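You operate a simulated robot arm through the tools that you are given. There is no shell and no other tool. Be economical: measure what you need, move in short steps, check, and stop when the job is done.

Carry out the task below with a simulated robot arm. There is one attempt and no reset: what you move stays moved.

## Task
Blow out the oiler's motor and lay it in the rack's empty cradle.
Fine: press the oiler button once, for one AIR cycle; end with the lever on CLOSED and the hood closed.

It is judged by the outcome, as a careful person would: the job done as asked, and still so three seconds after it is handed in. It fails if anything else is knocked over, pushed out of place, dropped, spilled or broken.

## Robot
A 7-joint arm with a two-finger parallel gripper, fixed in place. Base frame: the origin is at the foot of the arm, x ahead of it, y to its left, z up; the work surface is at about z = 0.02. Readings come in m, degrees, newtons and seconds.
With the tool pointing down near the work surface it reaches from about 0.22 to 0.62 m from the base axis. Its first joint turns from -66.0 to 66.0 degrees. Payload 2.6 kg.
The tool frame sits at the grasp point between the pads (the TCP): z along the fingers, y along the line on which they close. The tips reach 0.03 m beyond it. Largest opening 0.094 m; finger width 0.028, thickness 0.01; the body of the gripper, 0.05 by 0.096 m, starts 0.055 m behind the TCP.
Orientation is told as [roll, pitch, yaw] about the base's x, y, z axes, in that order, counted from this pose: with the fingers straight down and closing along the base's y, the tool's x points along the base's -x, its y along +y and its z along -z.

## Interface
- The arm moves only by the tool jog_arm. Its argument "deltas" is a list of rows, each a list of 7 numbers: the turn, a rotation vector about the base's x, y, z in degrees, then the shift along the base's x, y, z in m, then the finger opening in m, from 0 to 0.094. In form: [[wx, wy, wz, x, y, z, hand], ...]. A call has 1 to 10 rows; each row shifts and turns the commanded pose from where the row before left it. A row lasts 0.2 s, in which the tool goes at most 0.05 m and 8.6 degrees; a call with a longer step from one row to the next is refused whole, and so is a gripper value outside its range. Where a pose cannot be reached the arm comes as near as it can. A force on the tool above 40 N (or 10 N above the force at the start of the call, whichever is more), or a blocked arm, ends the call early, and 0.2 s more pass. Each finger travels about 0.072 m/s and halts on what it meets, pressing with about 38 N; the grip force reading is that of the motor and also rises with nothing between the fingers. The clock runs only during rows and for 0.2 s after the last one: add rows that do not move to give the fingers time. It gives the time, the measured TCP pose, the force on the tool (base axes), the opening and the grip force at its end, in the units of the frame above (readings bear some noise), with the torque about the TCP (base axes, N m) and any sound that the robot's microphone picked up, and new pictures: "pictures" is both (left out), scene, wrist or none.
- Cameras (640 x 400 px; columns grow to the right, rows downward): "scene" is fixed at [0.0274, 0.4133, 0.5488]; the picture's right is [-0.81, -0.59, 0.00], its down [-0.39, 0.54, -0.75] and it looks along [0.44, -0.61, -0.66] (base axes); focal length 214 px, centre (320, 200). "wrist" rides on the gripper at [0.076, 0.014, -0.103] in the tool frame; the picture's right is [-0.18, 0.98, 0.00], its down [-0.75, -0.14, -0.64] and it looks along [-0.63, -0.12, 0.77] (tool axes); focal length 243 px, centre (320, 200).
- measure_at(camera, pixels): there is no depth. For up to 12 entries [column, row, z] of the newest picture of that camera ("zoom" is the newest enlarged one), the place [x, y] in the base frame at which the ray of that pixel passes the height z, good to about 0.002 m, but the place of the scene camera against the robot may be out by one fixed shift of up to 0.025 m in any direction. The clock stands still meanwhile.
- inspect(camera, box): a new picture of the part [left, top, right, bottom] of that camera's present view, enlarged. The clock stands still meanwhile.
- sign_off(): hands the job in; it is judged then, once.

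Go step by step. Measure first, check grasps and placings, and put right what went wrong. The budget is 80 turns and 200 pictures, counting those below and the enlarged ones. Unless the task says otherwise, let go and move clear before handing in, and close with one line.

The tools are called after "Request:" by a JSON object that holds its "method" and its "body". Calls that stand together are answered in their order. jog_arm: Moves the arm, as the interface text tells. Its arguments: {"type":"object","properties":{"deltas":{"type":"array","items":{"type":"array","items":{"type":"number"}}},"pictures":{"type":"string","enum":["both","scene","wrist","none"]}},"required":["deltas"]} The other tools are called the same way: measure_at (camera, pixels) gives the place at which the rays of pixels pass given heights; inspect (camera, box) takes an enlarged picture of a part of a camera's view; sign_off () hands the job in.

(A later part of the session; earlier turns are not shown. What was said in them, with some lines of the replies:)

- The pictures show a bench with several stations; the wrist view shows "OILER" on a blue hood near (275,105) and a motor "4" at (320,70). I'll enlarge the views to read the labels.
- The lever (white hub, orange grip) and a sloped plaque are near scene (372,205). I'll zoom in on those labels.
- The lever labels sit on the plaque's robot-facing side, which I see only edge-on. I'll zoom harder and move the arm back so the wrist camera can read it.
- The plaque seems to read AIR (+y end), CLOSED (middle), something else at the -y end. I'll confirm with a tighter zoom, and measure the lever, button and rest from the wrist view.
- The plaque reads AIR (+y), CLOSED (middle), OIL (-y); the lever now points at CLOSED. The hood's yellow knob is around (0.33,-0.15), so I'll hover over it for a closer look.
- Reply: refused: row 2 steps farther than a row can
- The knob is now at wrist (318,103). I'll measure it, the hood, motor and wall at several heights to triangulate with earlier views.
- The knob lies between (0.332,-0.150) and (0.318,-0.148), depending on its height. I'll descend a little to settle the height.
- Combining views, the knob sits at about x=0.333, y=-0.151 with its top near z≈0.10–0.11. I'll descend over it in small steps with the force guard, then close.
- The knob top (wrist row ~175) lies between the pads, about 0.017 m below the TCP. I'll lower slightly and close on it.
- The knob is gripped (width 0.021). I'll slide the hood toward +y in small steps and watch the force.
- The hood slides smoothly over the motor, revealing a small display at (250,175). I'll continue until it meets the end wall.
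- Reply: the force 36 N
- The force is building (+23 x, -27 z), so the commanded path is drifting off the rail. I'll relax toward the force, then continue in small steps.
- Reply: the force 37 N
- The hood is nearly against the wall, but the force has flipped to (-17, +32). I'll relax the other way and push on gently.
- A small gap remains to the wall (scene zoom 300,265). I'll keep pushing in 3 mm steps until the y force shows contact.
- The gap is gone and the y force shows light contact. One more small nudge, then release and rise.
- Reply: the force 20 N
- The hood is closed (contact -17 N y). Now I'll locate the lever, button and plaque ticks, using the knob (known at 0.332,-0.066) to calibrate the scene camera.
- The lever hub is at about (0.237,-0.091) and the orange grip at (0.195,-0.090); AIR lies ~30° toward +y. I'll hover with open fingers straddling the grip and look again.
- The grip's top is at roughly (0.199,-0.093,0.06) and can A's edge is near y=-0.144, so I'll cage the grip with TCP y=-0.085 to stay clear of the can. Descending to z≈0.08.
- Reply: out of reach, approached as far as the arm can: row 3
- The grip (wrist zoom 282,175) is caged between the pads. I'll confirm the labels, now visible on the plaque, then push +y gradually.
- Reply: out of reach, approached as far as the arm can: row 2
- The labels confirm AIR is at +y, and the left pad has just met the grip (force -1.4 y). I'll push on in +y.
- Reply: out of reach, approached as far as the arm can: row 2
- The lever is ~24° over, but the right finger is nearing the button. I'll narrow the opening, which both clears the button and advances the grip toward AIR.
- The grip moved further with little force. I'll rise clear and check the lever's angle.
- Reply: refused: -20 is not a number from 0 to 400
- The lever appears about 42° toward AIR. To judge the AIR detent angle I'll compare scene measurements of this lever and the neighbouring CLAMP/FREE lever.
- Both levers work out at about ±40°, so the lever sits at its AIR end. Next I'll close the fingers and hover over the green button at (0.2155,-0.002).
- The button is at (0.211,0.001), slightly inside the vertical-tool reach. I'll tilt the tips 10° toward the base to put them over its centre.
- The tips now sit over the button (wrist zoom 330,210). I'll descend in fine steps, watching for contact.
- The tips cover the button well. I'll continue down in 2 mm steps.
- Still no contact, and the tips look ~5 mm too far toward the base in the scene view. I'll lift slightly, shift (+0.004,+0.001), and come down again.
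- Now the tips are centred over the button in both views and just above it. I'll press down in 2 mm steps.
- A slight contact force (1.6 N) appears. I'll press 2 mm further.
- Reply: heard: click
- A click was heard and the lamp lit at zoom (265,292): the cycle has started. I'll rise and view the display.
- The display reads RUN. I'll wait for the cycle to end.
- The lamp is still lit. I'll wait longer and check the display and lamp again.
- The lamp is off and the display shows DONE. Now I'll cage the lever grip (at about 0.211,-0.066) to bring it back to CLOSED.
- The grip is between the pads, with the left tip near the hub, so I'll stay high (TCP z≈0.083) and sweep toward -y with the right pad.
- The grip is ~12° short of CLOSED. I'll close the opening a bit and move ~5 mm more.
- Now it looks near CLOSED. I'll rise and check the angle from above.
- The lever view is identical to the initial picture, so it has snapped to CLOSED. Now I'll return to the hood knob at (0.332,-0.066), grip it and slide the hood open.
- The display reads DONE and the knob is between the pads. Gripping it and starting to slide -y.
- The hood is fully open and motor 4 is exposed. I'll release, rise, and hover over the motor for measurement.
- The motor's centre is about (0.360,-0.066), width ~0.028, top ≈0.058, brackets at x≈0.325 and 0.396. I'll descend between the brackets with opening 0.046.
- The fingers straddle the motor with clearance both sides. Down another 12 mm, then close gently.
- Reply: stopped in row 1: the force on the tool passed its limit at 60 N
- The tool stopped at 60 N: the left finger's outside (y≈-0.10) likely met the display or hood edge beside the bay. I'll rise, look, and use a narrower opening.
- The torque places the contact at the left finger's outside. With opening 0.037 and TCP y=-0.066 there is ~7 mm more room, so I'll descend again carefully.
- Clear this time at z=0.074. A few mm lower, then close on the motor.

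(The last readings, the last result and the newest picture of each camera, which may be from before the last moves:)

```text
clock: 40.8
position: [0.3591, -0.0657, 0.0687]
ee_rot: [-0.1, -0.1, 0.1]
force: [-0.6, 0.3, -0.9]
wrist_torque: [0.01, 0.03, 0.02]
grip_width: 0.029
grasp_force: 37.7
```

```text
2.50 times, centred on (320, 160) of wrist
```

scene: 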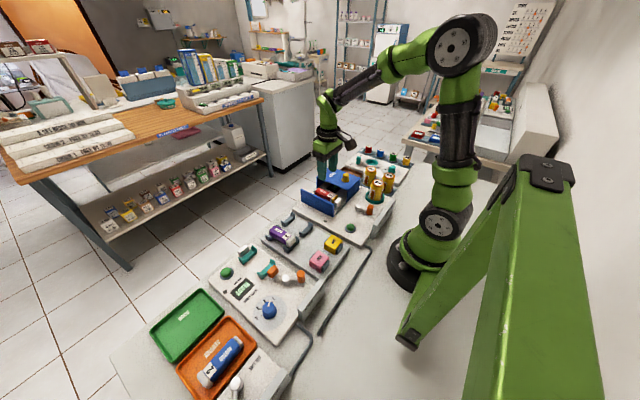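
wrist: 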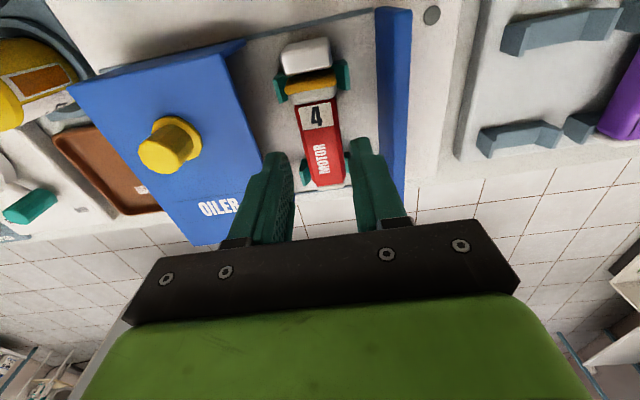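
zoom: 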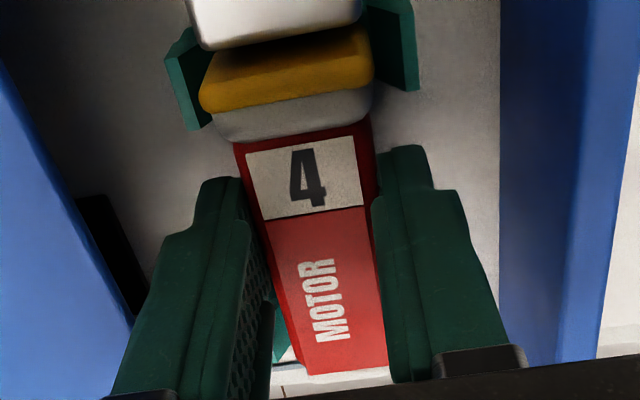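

The motor is gripped (width 0.029). Lifting straight up.

Request:
{"method": "jog_arm", "body": {"deltas": [[0, 0, 0, 0, 0, 0.015, 0.02], [0, 0, 0, 0, 0, 0.03, 0.02], [0, 0, 0, 0, 0, 0.04, 0.02], [0, 0, 0, 0, 0, 0.04, 0.02]], "pictures": "both"}}

Request:
{"method": "inspect", "body": {"camera": "scene", "box": [280, 140, 380, 240]}}

```text
clock: 41.8
position: [0.3593, -0.0664, 0.1982]
ee_rot: [-0.1, -0.2, 0.1]
force: [0.3, -0.5, -1.3]
wrist_torque: [0.02, 0.01, 0.02]
grip_width: 0.029
grasp_force: 37.8
```

scene: 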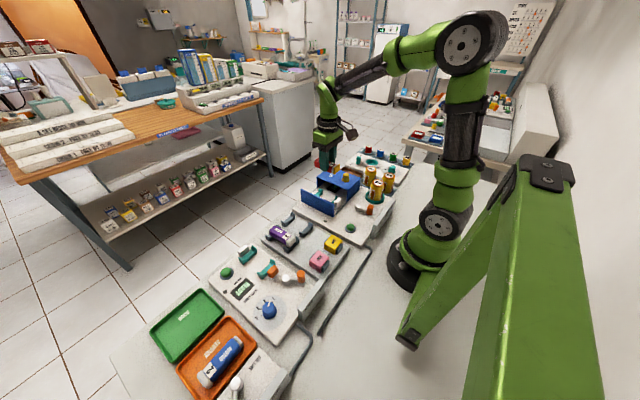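
wrist: 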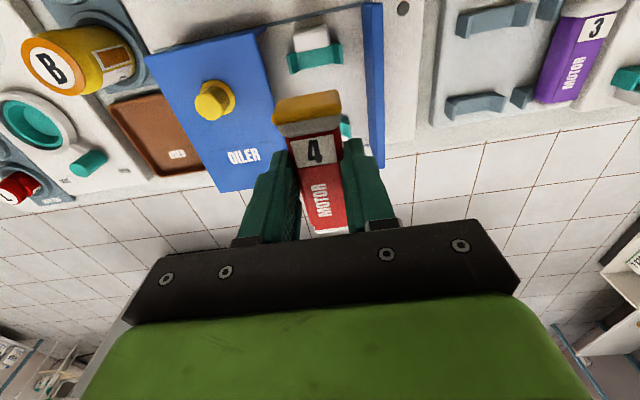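

```text
4.00 times, centred on (330, 190) of scene
```

zoom: 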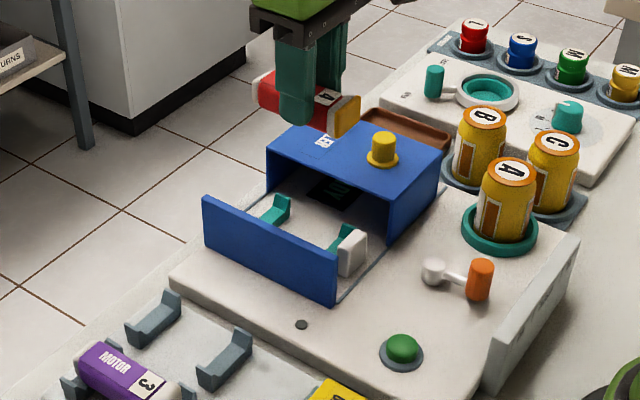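

The motor is lifted; the white nozzle block stays in the oiler. Next I'll carry it toward the rack's empty cradle, stopping slightly short for a clear view.

Request:
{"method": "jog_arm", "body": {"deltas": [[0, 0, 0, 0, 0.045, 0, 0.02], [0, 0, 0, 0, 0.045, 0, 0.02], [0, 0, 0, -0.01, 0.045, 0, 0.02], [0, 0, 0, -0.01, 0.015, 0, 0.02]], "pictures": "wrist"}}

Request:
{"method": "inspect", "body": {"camera": "wrist", "box": [220, 0, 440, 160]}}

Request:
{"method": "inspect", "body": {"camera": "scene", "box": [255, 190, 345, 270]}}

```text
clock: 42.8
position: [0.3422, 0.0838, 0.1948]
ee_rot: [-0.1, -0.2, 0.1]
force: [-1.1, -0.2, -1.6]
wrist_torque: [-0.01, 0.01, 0.03]
grip_width: 0.0291
grasp_force: 38.1
```

wrist: 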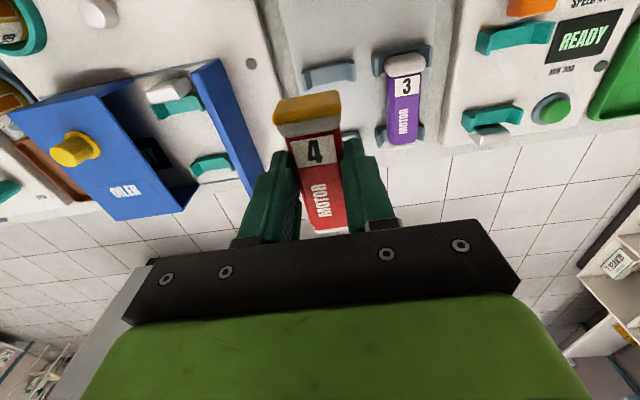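

```text
2.50 times, centred on (330, 80) of wrist
```

zoom: 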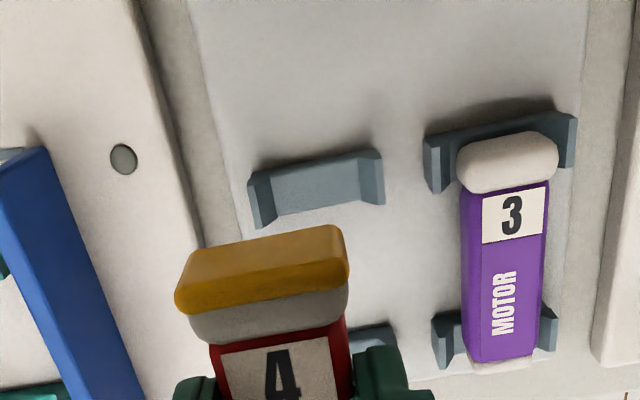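

```text
5.00 times, centred on (300, 230) of scene
```

zoom: 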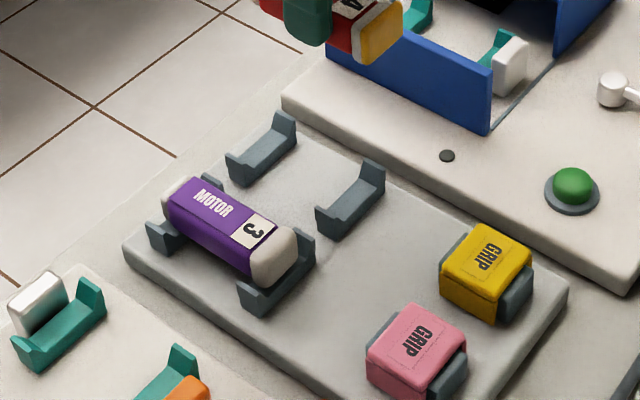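

Request:
{"method": "measure_at", "body": {"camera": "wrist", "pixels": [[306.8, 80, 0.045], [350.8, 71, 0.045], [376.4, 66, 0.045], [429, 56, 0.045], [381, 138, 0.045], [421, 132, 0.045], [352, 138, 0.045], [462, 25, 0.0416], [530, 10, 0.0416], [449, 105, 0.0416], [507, 95, 0.0416], [320, 200, 0.1948]]}}

```text
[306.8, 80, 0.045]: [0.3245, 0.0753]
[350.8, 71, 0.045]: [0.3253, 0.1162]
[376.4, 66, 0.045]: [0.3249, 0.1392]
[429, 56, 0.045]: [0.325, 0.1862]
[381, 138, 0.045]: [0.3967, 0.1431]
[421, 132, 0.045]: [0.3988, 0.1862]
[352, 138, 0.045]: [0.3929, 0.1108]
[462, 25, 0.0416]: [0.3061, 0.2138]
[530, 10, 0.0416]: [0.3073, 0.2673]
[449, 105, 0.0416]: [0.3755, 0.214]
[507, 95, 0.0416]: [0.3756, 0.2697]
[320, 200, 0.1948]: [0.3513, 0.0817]
```

The empty cradle's centre works out at y≈0.0957 with brackets at x≈0.325 and 0.396, matching the oiler's spacing. I'll align at (0.359,0.0957) and descend to z=0.10 for a check.

Request:
{"method": "jog_arm", "body": {"deltas": [[0, 0, 0, 0.0165, 0.0125, 0, 0.02], [0, 0, 0, 0, 0, -0.04, 0.02], [0, 0, 0, 0, 0, -0.04, 0.02], [0, 0, 0, 0, 0, -0.014, 0.02]], "pictures": "both"}}

Request:
{"method": "inspect", "body": {"camera": "wrist", "box": [220, 40, 440, 240]}}

Request:
{"method": "inspect", "body": {"camera": "scene", "box": [255, 190, 335, 260]}}

```text
clock: 43.8
position: [0.3565, 0.0966, 0.1003]
ee_rot: [-0.1, 0.0, 0.0]
force: [0.3, -1.3, -1.6]
wrist_torque: [0.04, 0.0, -0.01]
grip_width: 0.0292
grasp_force: 38.3
```

scene: 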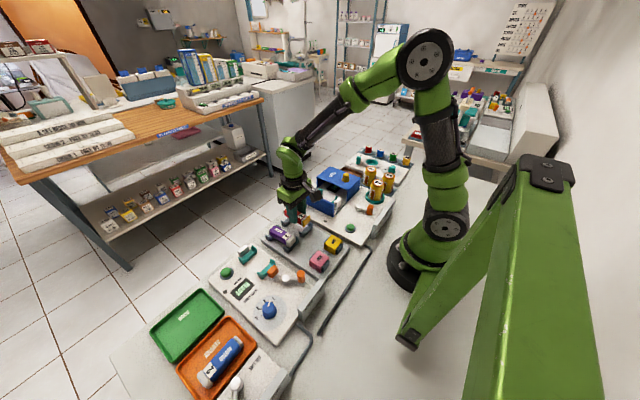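
wrist: 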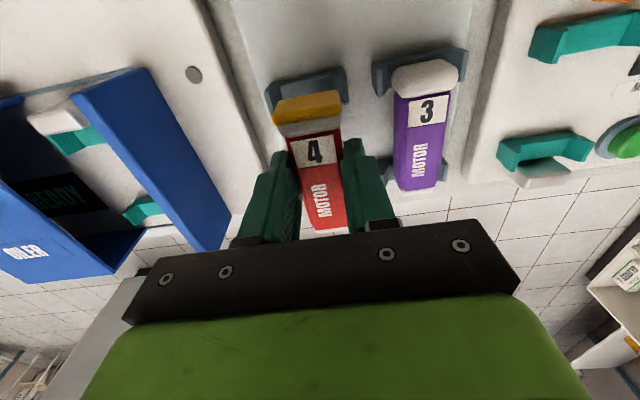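

```text
2.00 times, centred on (330, 140) of wrist
```

zoom: 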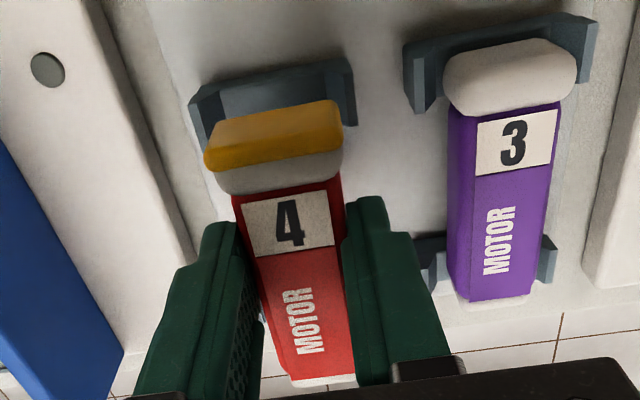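

```text
5.71 times, centred on (295, 225) of scene
```

zoom: 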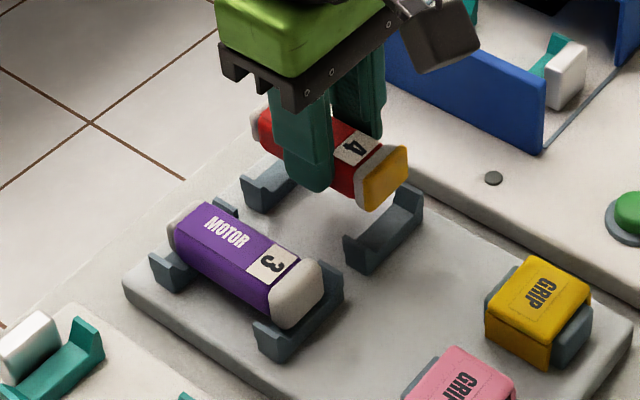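

Request:
{"method": "measure_at", "body": {"camera": "wrist", "pixels": [[272.5, 97, 0.037], [342.5, 85, 0.037], [272.5, 97, 0.045], [342.5, 85, 0.045], [302, 121, 0.09], [272, 113, 0.088], [331, 100, 0.088], [316, 150, 0.09], [378, 80, 0.04], [459, 64, 0.04]]}}

```text
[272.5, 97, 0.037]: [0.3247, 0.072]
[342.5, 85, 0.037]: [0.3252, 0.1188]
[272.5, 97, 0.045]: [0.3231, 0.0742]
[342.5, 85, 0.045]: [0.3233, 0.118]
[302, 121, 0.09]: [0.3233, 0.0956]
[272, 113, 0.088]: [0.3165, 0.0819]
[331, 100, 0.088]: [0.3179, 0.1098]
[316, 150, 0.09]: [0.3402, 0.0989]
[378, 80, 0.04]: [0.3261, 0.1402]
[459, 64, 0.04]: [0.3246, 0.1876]
```

The motor's axis (y≈0.0958) matches the cradle's (0.0955). I'll lower it, the last part in small steps until contact.

Request:
{"method": "jog_arm", "body": {"deltas": [[0, 0, 0, 0.001, 0, -0.015, 0.02], [0, 0, 0, 0, 0, -0.008, 0.02], [0, 0, 0, 0, 0, -0.004, 0.02]], "pictures": "none"}}

Request:
{"method": "inspect", "body": {"camera": "scene", "box": [265, 195, 325, 250]}}

Request:
{"method": "inspect", "body": {"camera": "wrist", "box": [220, 40, 420, 240]}}

```text
clock: 44.6
position: [0.357, 0.098, 0.0727]
ee_rot: [-0.1, 0.0, 0.1]
force: [0.0, 0.1, -0.9]
wrist_torque: [0.03, 0.04, 0.0]
grip_width: 0.0289
grasp_force: 37.5
```

```text
7.27 times, centred on (295, 222) of scene
```

zoom: 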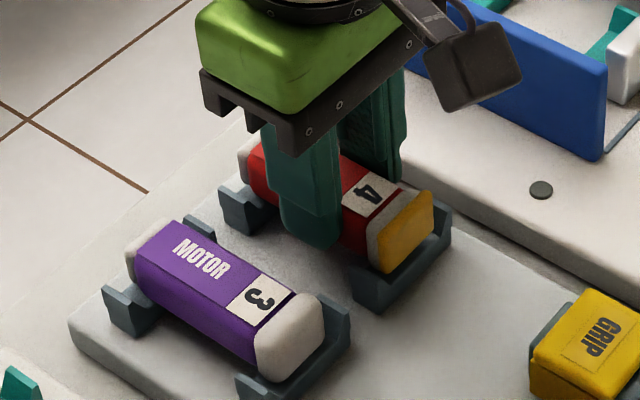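

```text
2.00 times, centred on (320, 140) of wrist
```

zoom: 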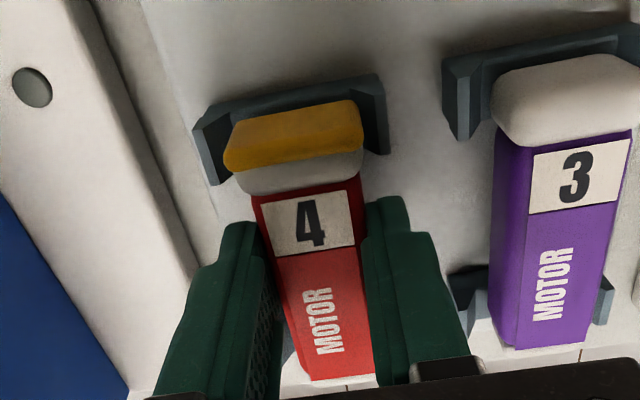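

Request:
{"method": "jog_arm", "body": {"deltas": [[0, 0, 0, 0, -0.0005, -0.003, 0.02], [0, 0, 0, 0, 0, -0.003, 0.02]], "pictures": "none"}}

Request:
{"method": "jog_arm", "body": {"deltas": [[0, 0, 0, 0, 0, -0.002, 0.02]], "pictures": "none"}}

Request:
{"method": "inspect", "body": {"camera": "scene", "box": [265, 195, 325, 250]}}

```text
clock: 45.2
position: [0.3586, 0.0968, 0.0679]
ee_rot: [0.0, -0.2, -0.1]
force: [-9.7, -4.5, 29.0]
wrist_torque: [-0.14, 0.25, -0.02]
grip_width: 0.0292
grasp_force: 38.3
```

```text
clock: 45.6
position: [0.3598, 0.0954, 0.0663]
ee_rot: [0.0, -0.4, 0.0]
force: [-3.4, -3.2, 31.1]
wrist_torque: [-0.11, 0.09, -0.04]
grip_width: 0.0292
grasp_force: 38.2
```

```text
7.27 times, centred on (295, 222) of scene
```

zoom: 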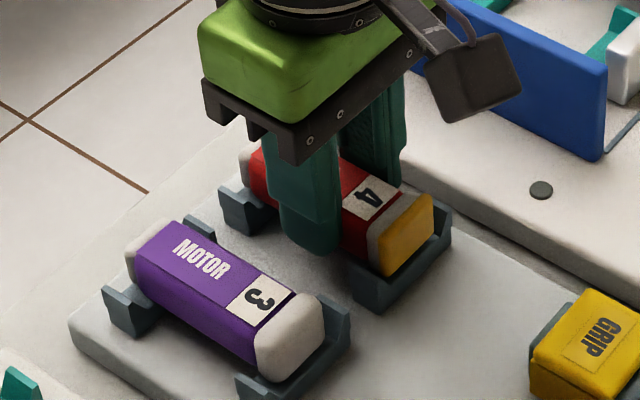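

Contact at ~30 N: the motor is seated at nearly the oiler's rest height. I'll ease off 1 mm, open, and check before rising.

Request:
{"method": "jog_arm", "body": {"deltas": [[0, 0, 0, 0, 0, 0.001, 0.02], [0, 0, 0, 0, 0, 0, 0.034], [0, 0, 0, 0, 0, 0, 0.042], [0, 0, 0, 0, 0, 0, 0.042]], "pictures": "none"}}

Request:
{"method": "inspect", "body": {"camera": "scene", "box": [265, 195, 325, 250]}}

Request:
{"method": "inspect", "body": {"camera": "wrist", "box": [220, 40, 420, 240]}}

```text
clock: 46.6
position: [0.358, 0.0959, 0.0655]
ee_rot: [-0.1, 0.0, 0.1]
force: [-0.3, 0.1, -1.1]
wrist_torque: [0.01, -0.04, -0.01]
grip_width: 0.0417
grasp_force: 0.0
```

```text
7.27 times, centred on (295, 222) of scene
```

zoom: 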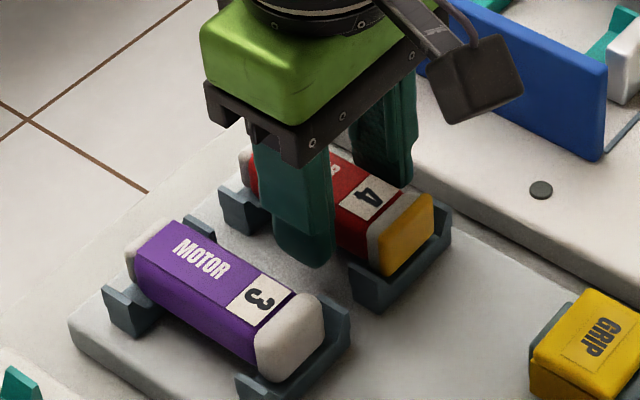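

```text
2.00 times, centred on (320, 140) of wrist
```

zoom: 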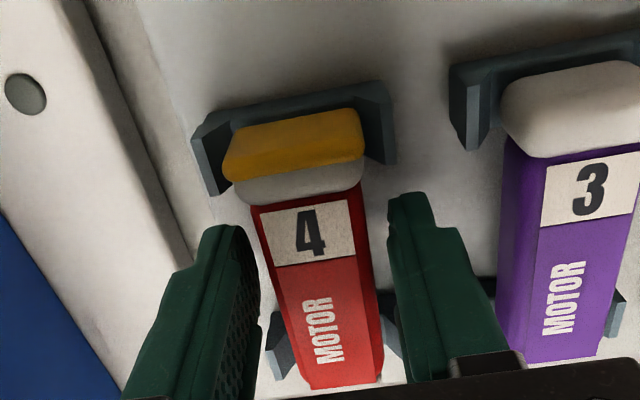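

The motor rests stably in both brackets and is free of the pads. I'll rise and head back to the hood knob at (0.333,-0.151).

Request:
{"method": "jog_arm", "body": {"deltas": [[0, 0, 0, 0, 0, 0.03, 0.042], [0, 0, 0, 0, 0, 0.04, 0.042], [0, 0, 0, 0, 0, 0.045, 0.05], [0, 0, 0, 0, -0.048, 0, 0.05], [0, 0, 0, 0, -0.048, 0, 0.05], [0, 0, 0, -0.01, -0.048, 0, 0.05], [0, 0, 0, -0.01, -0.048, 0, 0.05], [0, 0, 0, -0.005, -0.047, 0, 0.05], [0, 0, 0, 0, -0.008, -0.03, 0.05]], "pictures": "both"}}

Request:
{"method": "inspect", "body": {"camera": "scene", "box": [255, 160, 375, 260]}}

```text
clock: 48.6
position: [0.3318, -0.1516, 0.1521]
ee_rot: [-0.1, -0.1, 0.1]
force: [0.5, -0.2, 0.3]
wrist_torque: [0.01, 0.0, -0.01]
grip_width: 0.0501
grasp_force: 0.1
```

scene: 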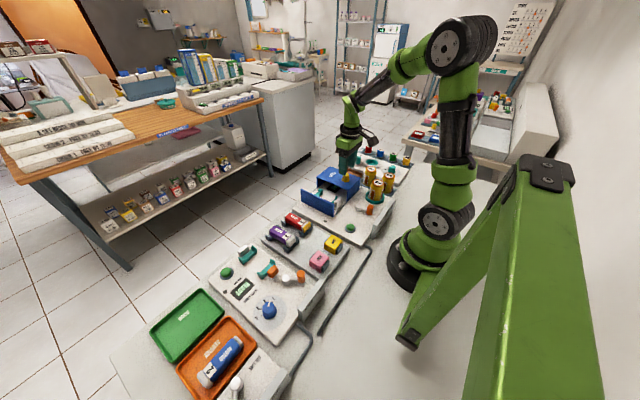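
wrist: 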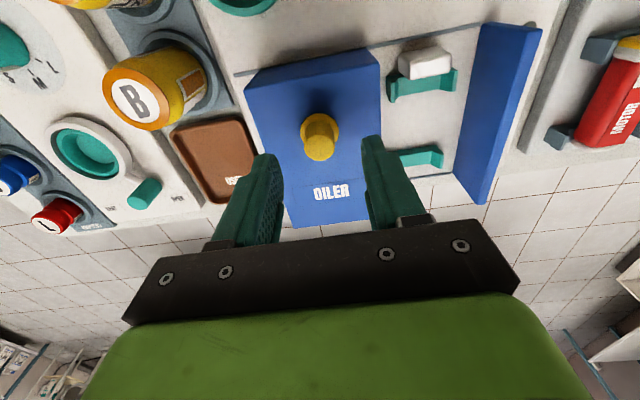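

```text
4.00 times, centred on (315, 210) of scene
```

zoom: 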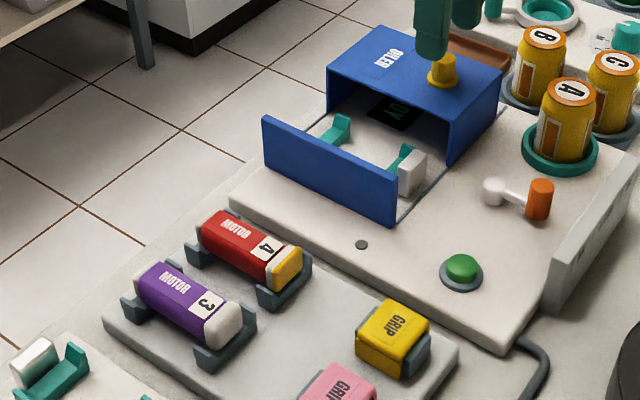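

Motor 4 lies neatly in the rack beside motor 3. Now I'll grip the knob again and slide the hood closed.

Request:
{"method": "jog_arm", "body": {"deltas": [[0, 0, 0, 0, 0, -0.025, 0.05], [0, 0, 0, 0, 0, -0.011, 0.05], [0, 0, 0, 0, 0, 0, 0.02], [0, 0, 0, 0, 0, 0, 0.01], [0, 0, 0, 0, 0, 0, 0.01], [0, 0, 0, 0, 0.008, 0, 0.01], [0, 0, 0, 0, 0.012, 0, 0.01]], "pictures": "none"}}

```text
clock: 50.2
position: [0.3321, -0.1304, 0.1164]
ee_rot: [0.0, 0.0, -0.1]
force: [-6.5, -0.1, 4.6]
wrist_torque: [0.39, -0.35, -0.11]
grip_width: 0.021
grasp_force: 45.5
```

Request:
{"method": "jog_arm", "body": {"deltas": [[0, 0, 0, 0, 0.012, 0, 0.01], [0, 0, 0, 0, 0.012, 0, 0.01], [0, 0, 0, 0, 0.012, 0, 0.01]], "pictures": "none"}}

```text
clock: 51.0
position: [0.3323, -0.0948, 0.1163]
ee_rot: [0.1, 0.0, 0.0]
force: [-16.3, -0.3, 21.7]
wrist_torque: [0.39, 1.03, -0.04]
grip_width: 0.0215
grasp_force: 45.0
```

Forces (-16, +22) again show slight path drift, so I'll relax toward them while continuing.

Request:
{"method": "jog_arm", "body": {"deltas": [[0, 0, 0, -0.0006, 0.008, 0.0008, 0.01], [0, 0, 0, 0, 0.008, 0, 0.01]], "pictures": "none"}}

```text
clock: 51.6
position: [0.3314, -0.0784, 0.1169]
ee_rot: [-0.1, -0.1, 0.1]
force: [0.8, -0.9, -10.1]
wrist_torque: [0.54, -0.02, -0.1]
grip_width: 0.021
grasp_force: 44.8
```

Request:
{"method": "jog_arm", "body": {"deltas": [[0, 0, 0, 0, 0.006, 0, 0.01], [0, 0, 0, 0, 0.004, 0, 0.01], [0, 0, 0, 0, 0.003, 0, 0.01]], "pictures": "wrist"}}

Request:
{"method": "inspect", "body": {"camera": "scene", "box": [300, 170, 370, 220]}}

```text
clock: 52.4
position: [0.3318, -0.0661, 0.1165]
ee_rot: [-0.1, 0.0, 0.1]
force: [10.3, -0.3, -26.5]
wrist_torque: [0.49, 0.07, 0.03]
grip_width: 0.021
grasp_force: 44.9
```

wrist: 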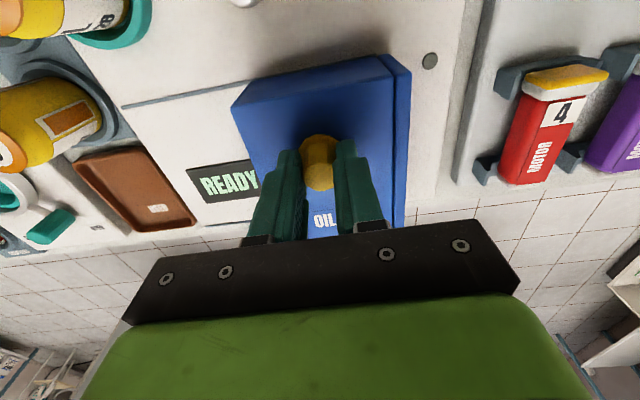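

```text
8.00 times, centred on (335, 195) of scene
```

zoom: 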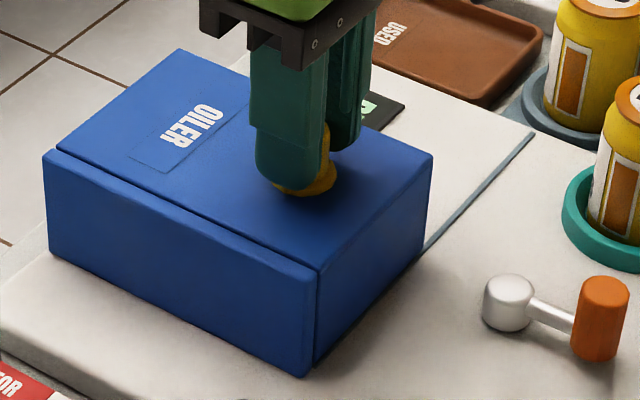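

The hood is nearly closed with a hairline gap. A final nudge with the z force relaxed, aiming for wall contact.

Request:
{"method": "jog_arm", "body": {"deltas": [[0, 0, 0, 0.0003, 0.001, -0.0007, 0.01], [0, 0, 0, 0, 0.001, 0, 0.01]], "pictures": "none"}}

```text
clock: 53.0
position: [0.3313, -0.0659, 0.1153]
ee_rot: [-0.1, -0.1, 0.0]
force: [-0.6, -3.6, -3.1]
wrist_torque: [0.26, 0.88, 0.1]
grip_width: 0.021
grasp_force: 45.0
```

Request:
{"method": "jog_arm", "body": {"deltas": [[0, 0, 0, 0, 0.001, 0, 0.01], [0, 0, 0, 0, 0, 0, 0.01]], "pictures": "none"}}

Request:
{"method": "jog_arm", "body": {"deltas": [[0, 0, 0, 0, 0, 0, 0.045], [0, 0, 0, 0, 0, 0, 0.045], [0, 0, 0, 0, 0, 0.03, 0.045], [0, 0, 0, 0, 0, 0.045, 0.045], [0, 0, 0, 0, 0, 0.045, 0.045], [0, 0, 0, 0, 0, 0.045, 0.045]], "pictures": "both"}}

Request:
{"method": "inspect", "body": {"camera": "scene", "box": [255, 160, 405, 260]}}

Request:
{"method": "inspect", "body": {"camera": "scene", "box": [300, 170, 370, 220]}}

```text
clock: 53.6
position: [0.332, -0.0649, 0.1159]
ee_rot: [-0.1, 0.0, -0.1]
force: [-4.4, -13.4, 4.0]
wrist_torque: [0.11, 0.45, -0.13]
grip_width: 0.0214
grasp_force: 45.0
```

```text
clock: 55.0
position: [0.3294, -0.0622, 0.2788]
ee_rot: [-0.1, 0.1, 0.1]
force: [-0.5, -0.2, 0.7]
wrist_torque: [0.01, 0.01, 0.01]
grip_width: 0.0452
grasp_force: 0.2
```

scene: 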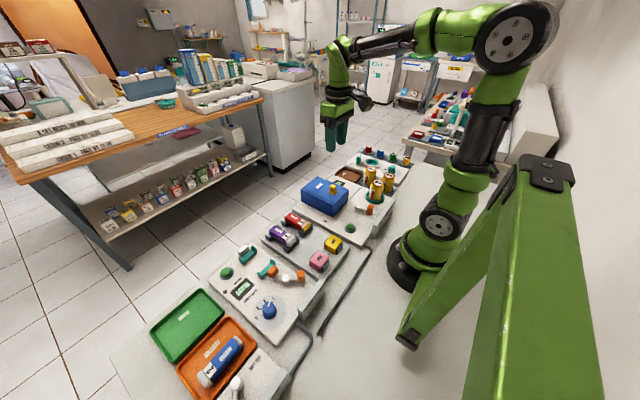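
wrist: 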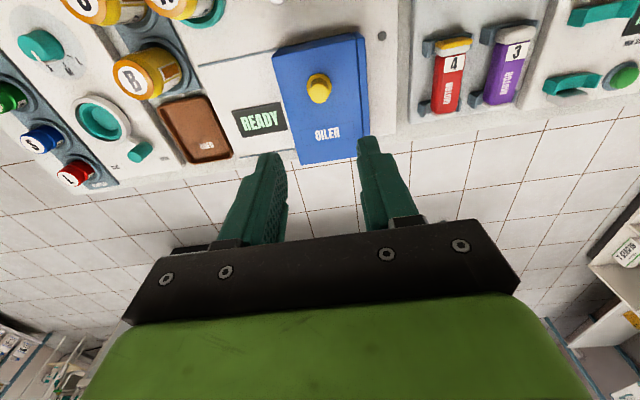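

```text
4.00 times, centred on (330, 210) of scene
```

zoom: 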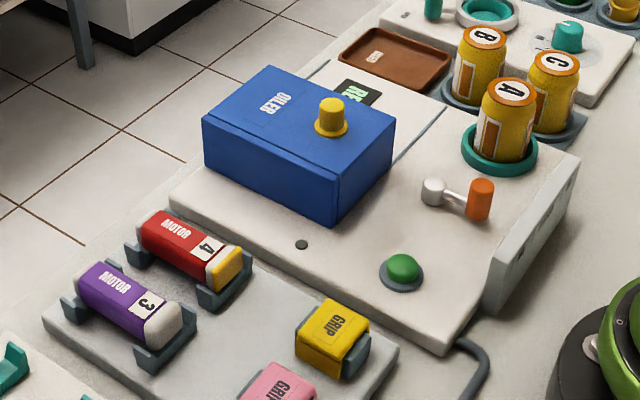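

```text
8.00 times, centred on (335, 195) of scene
```

zoom: 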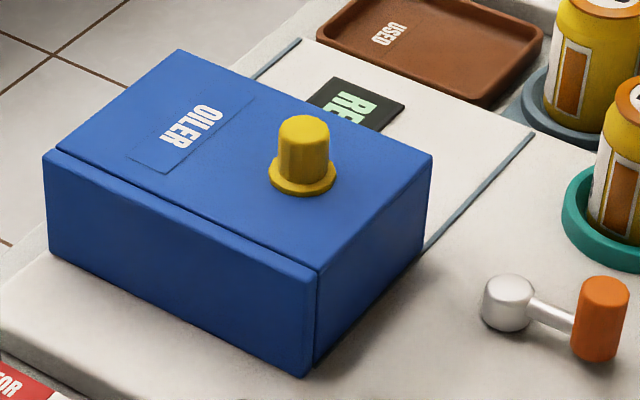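

The hood is closed against the wall, the lever points at CLOSED, motor 4 lies in the rack cradle, and the gripper is clear. Handing in.

Request:
{"method": "sign_off", "body": {}}

```text
The job is handed in.
```

Motor 4 was blown out with one AIR cycle (one button press, display showed DONE) and now lies in the rack's previously empty cradle. The lever is on CLOSED and the hood is closed; on the first try at gripping the motor, a finger hit something beside the bay (60 N stop), but nothing looked moved afterwards.
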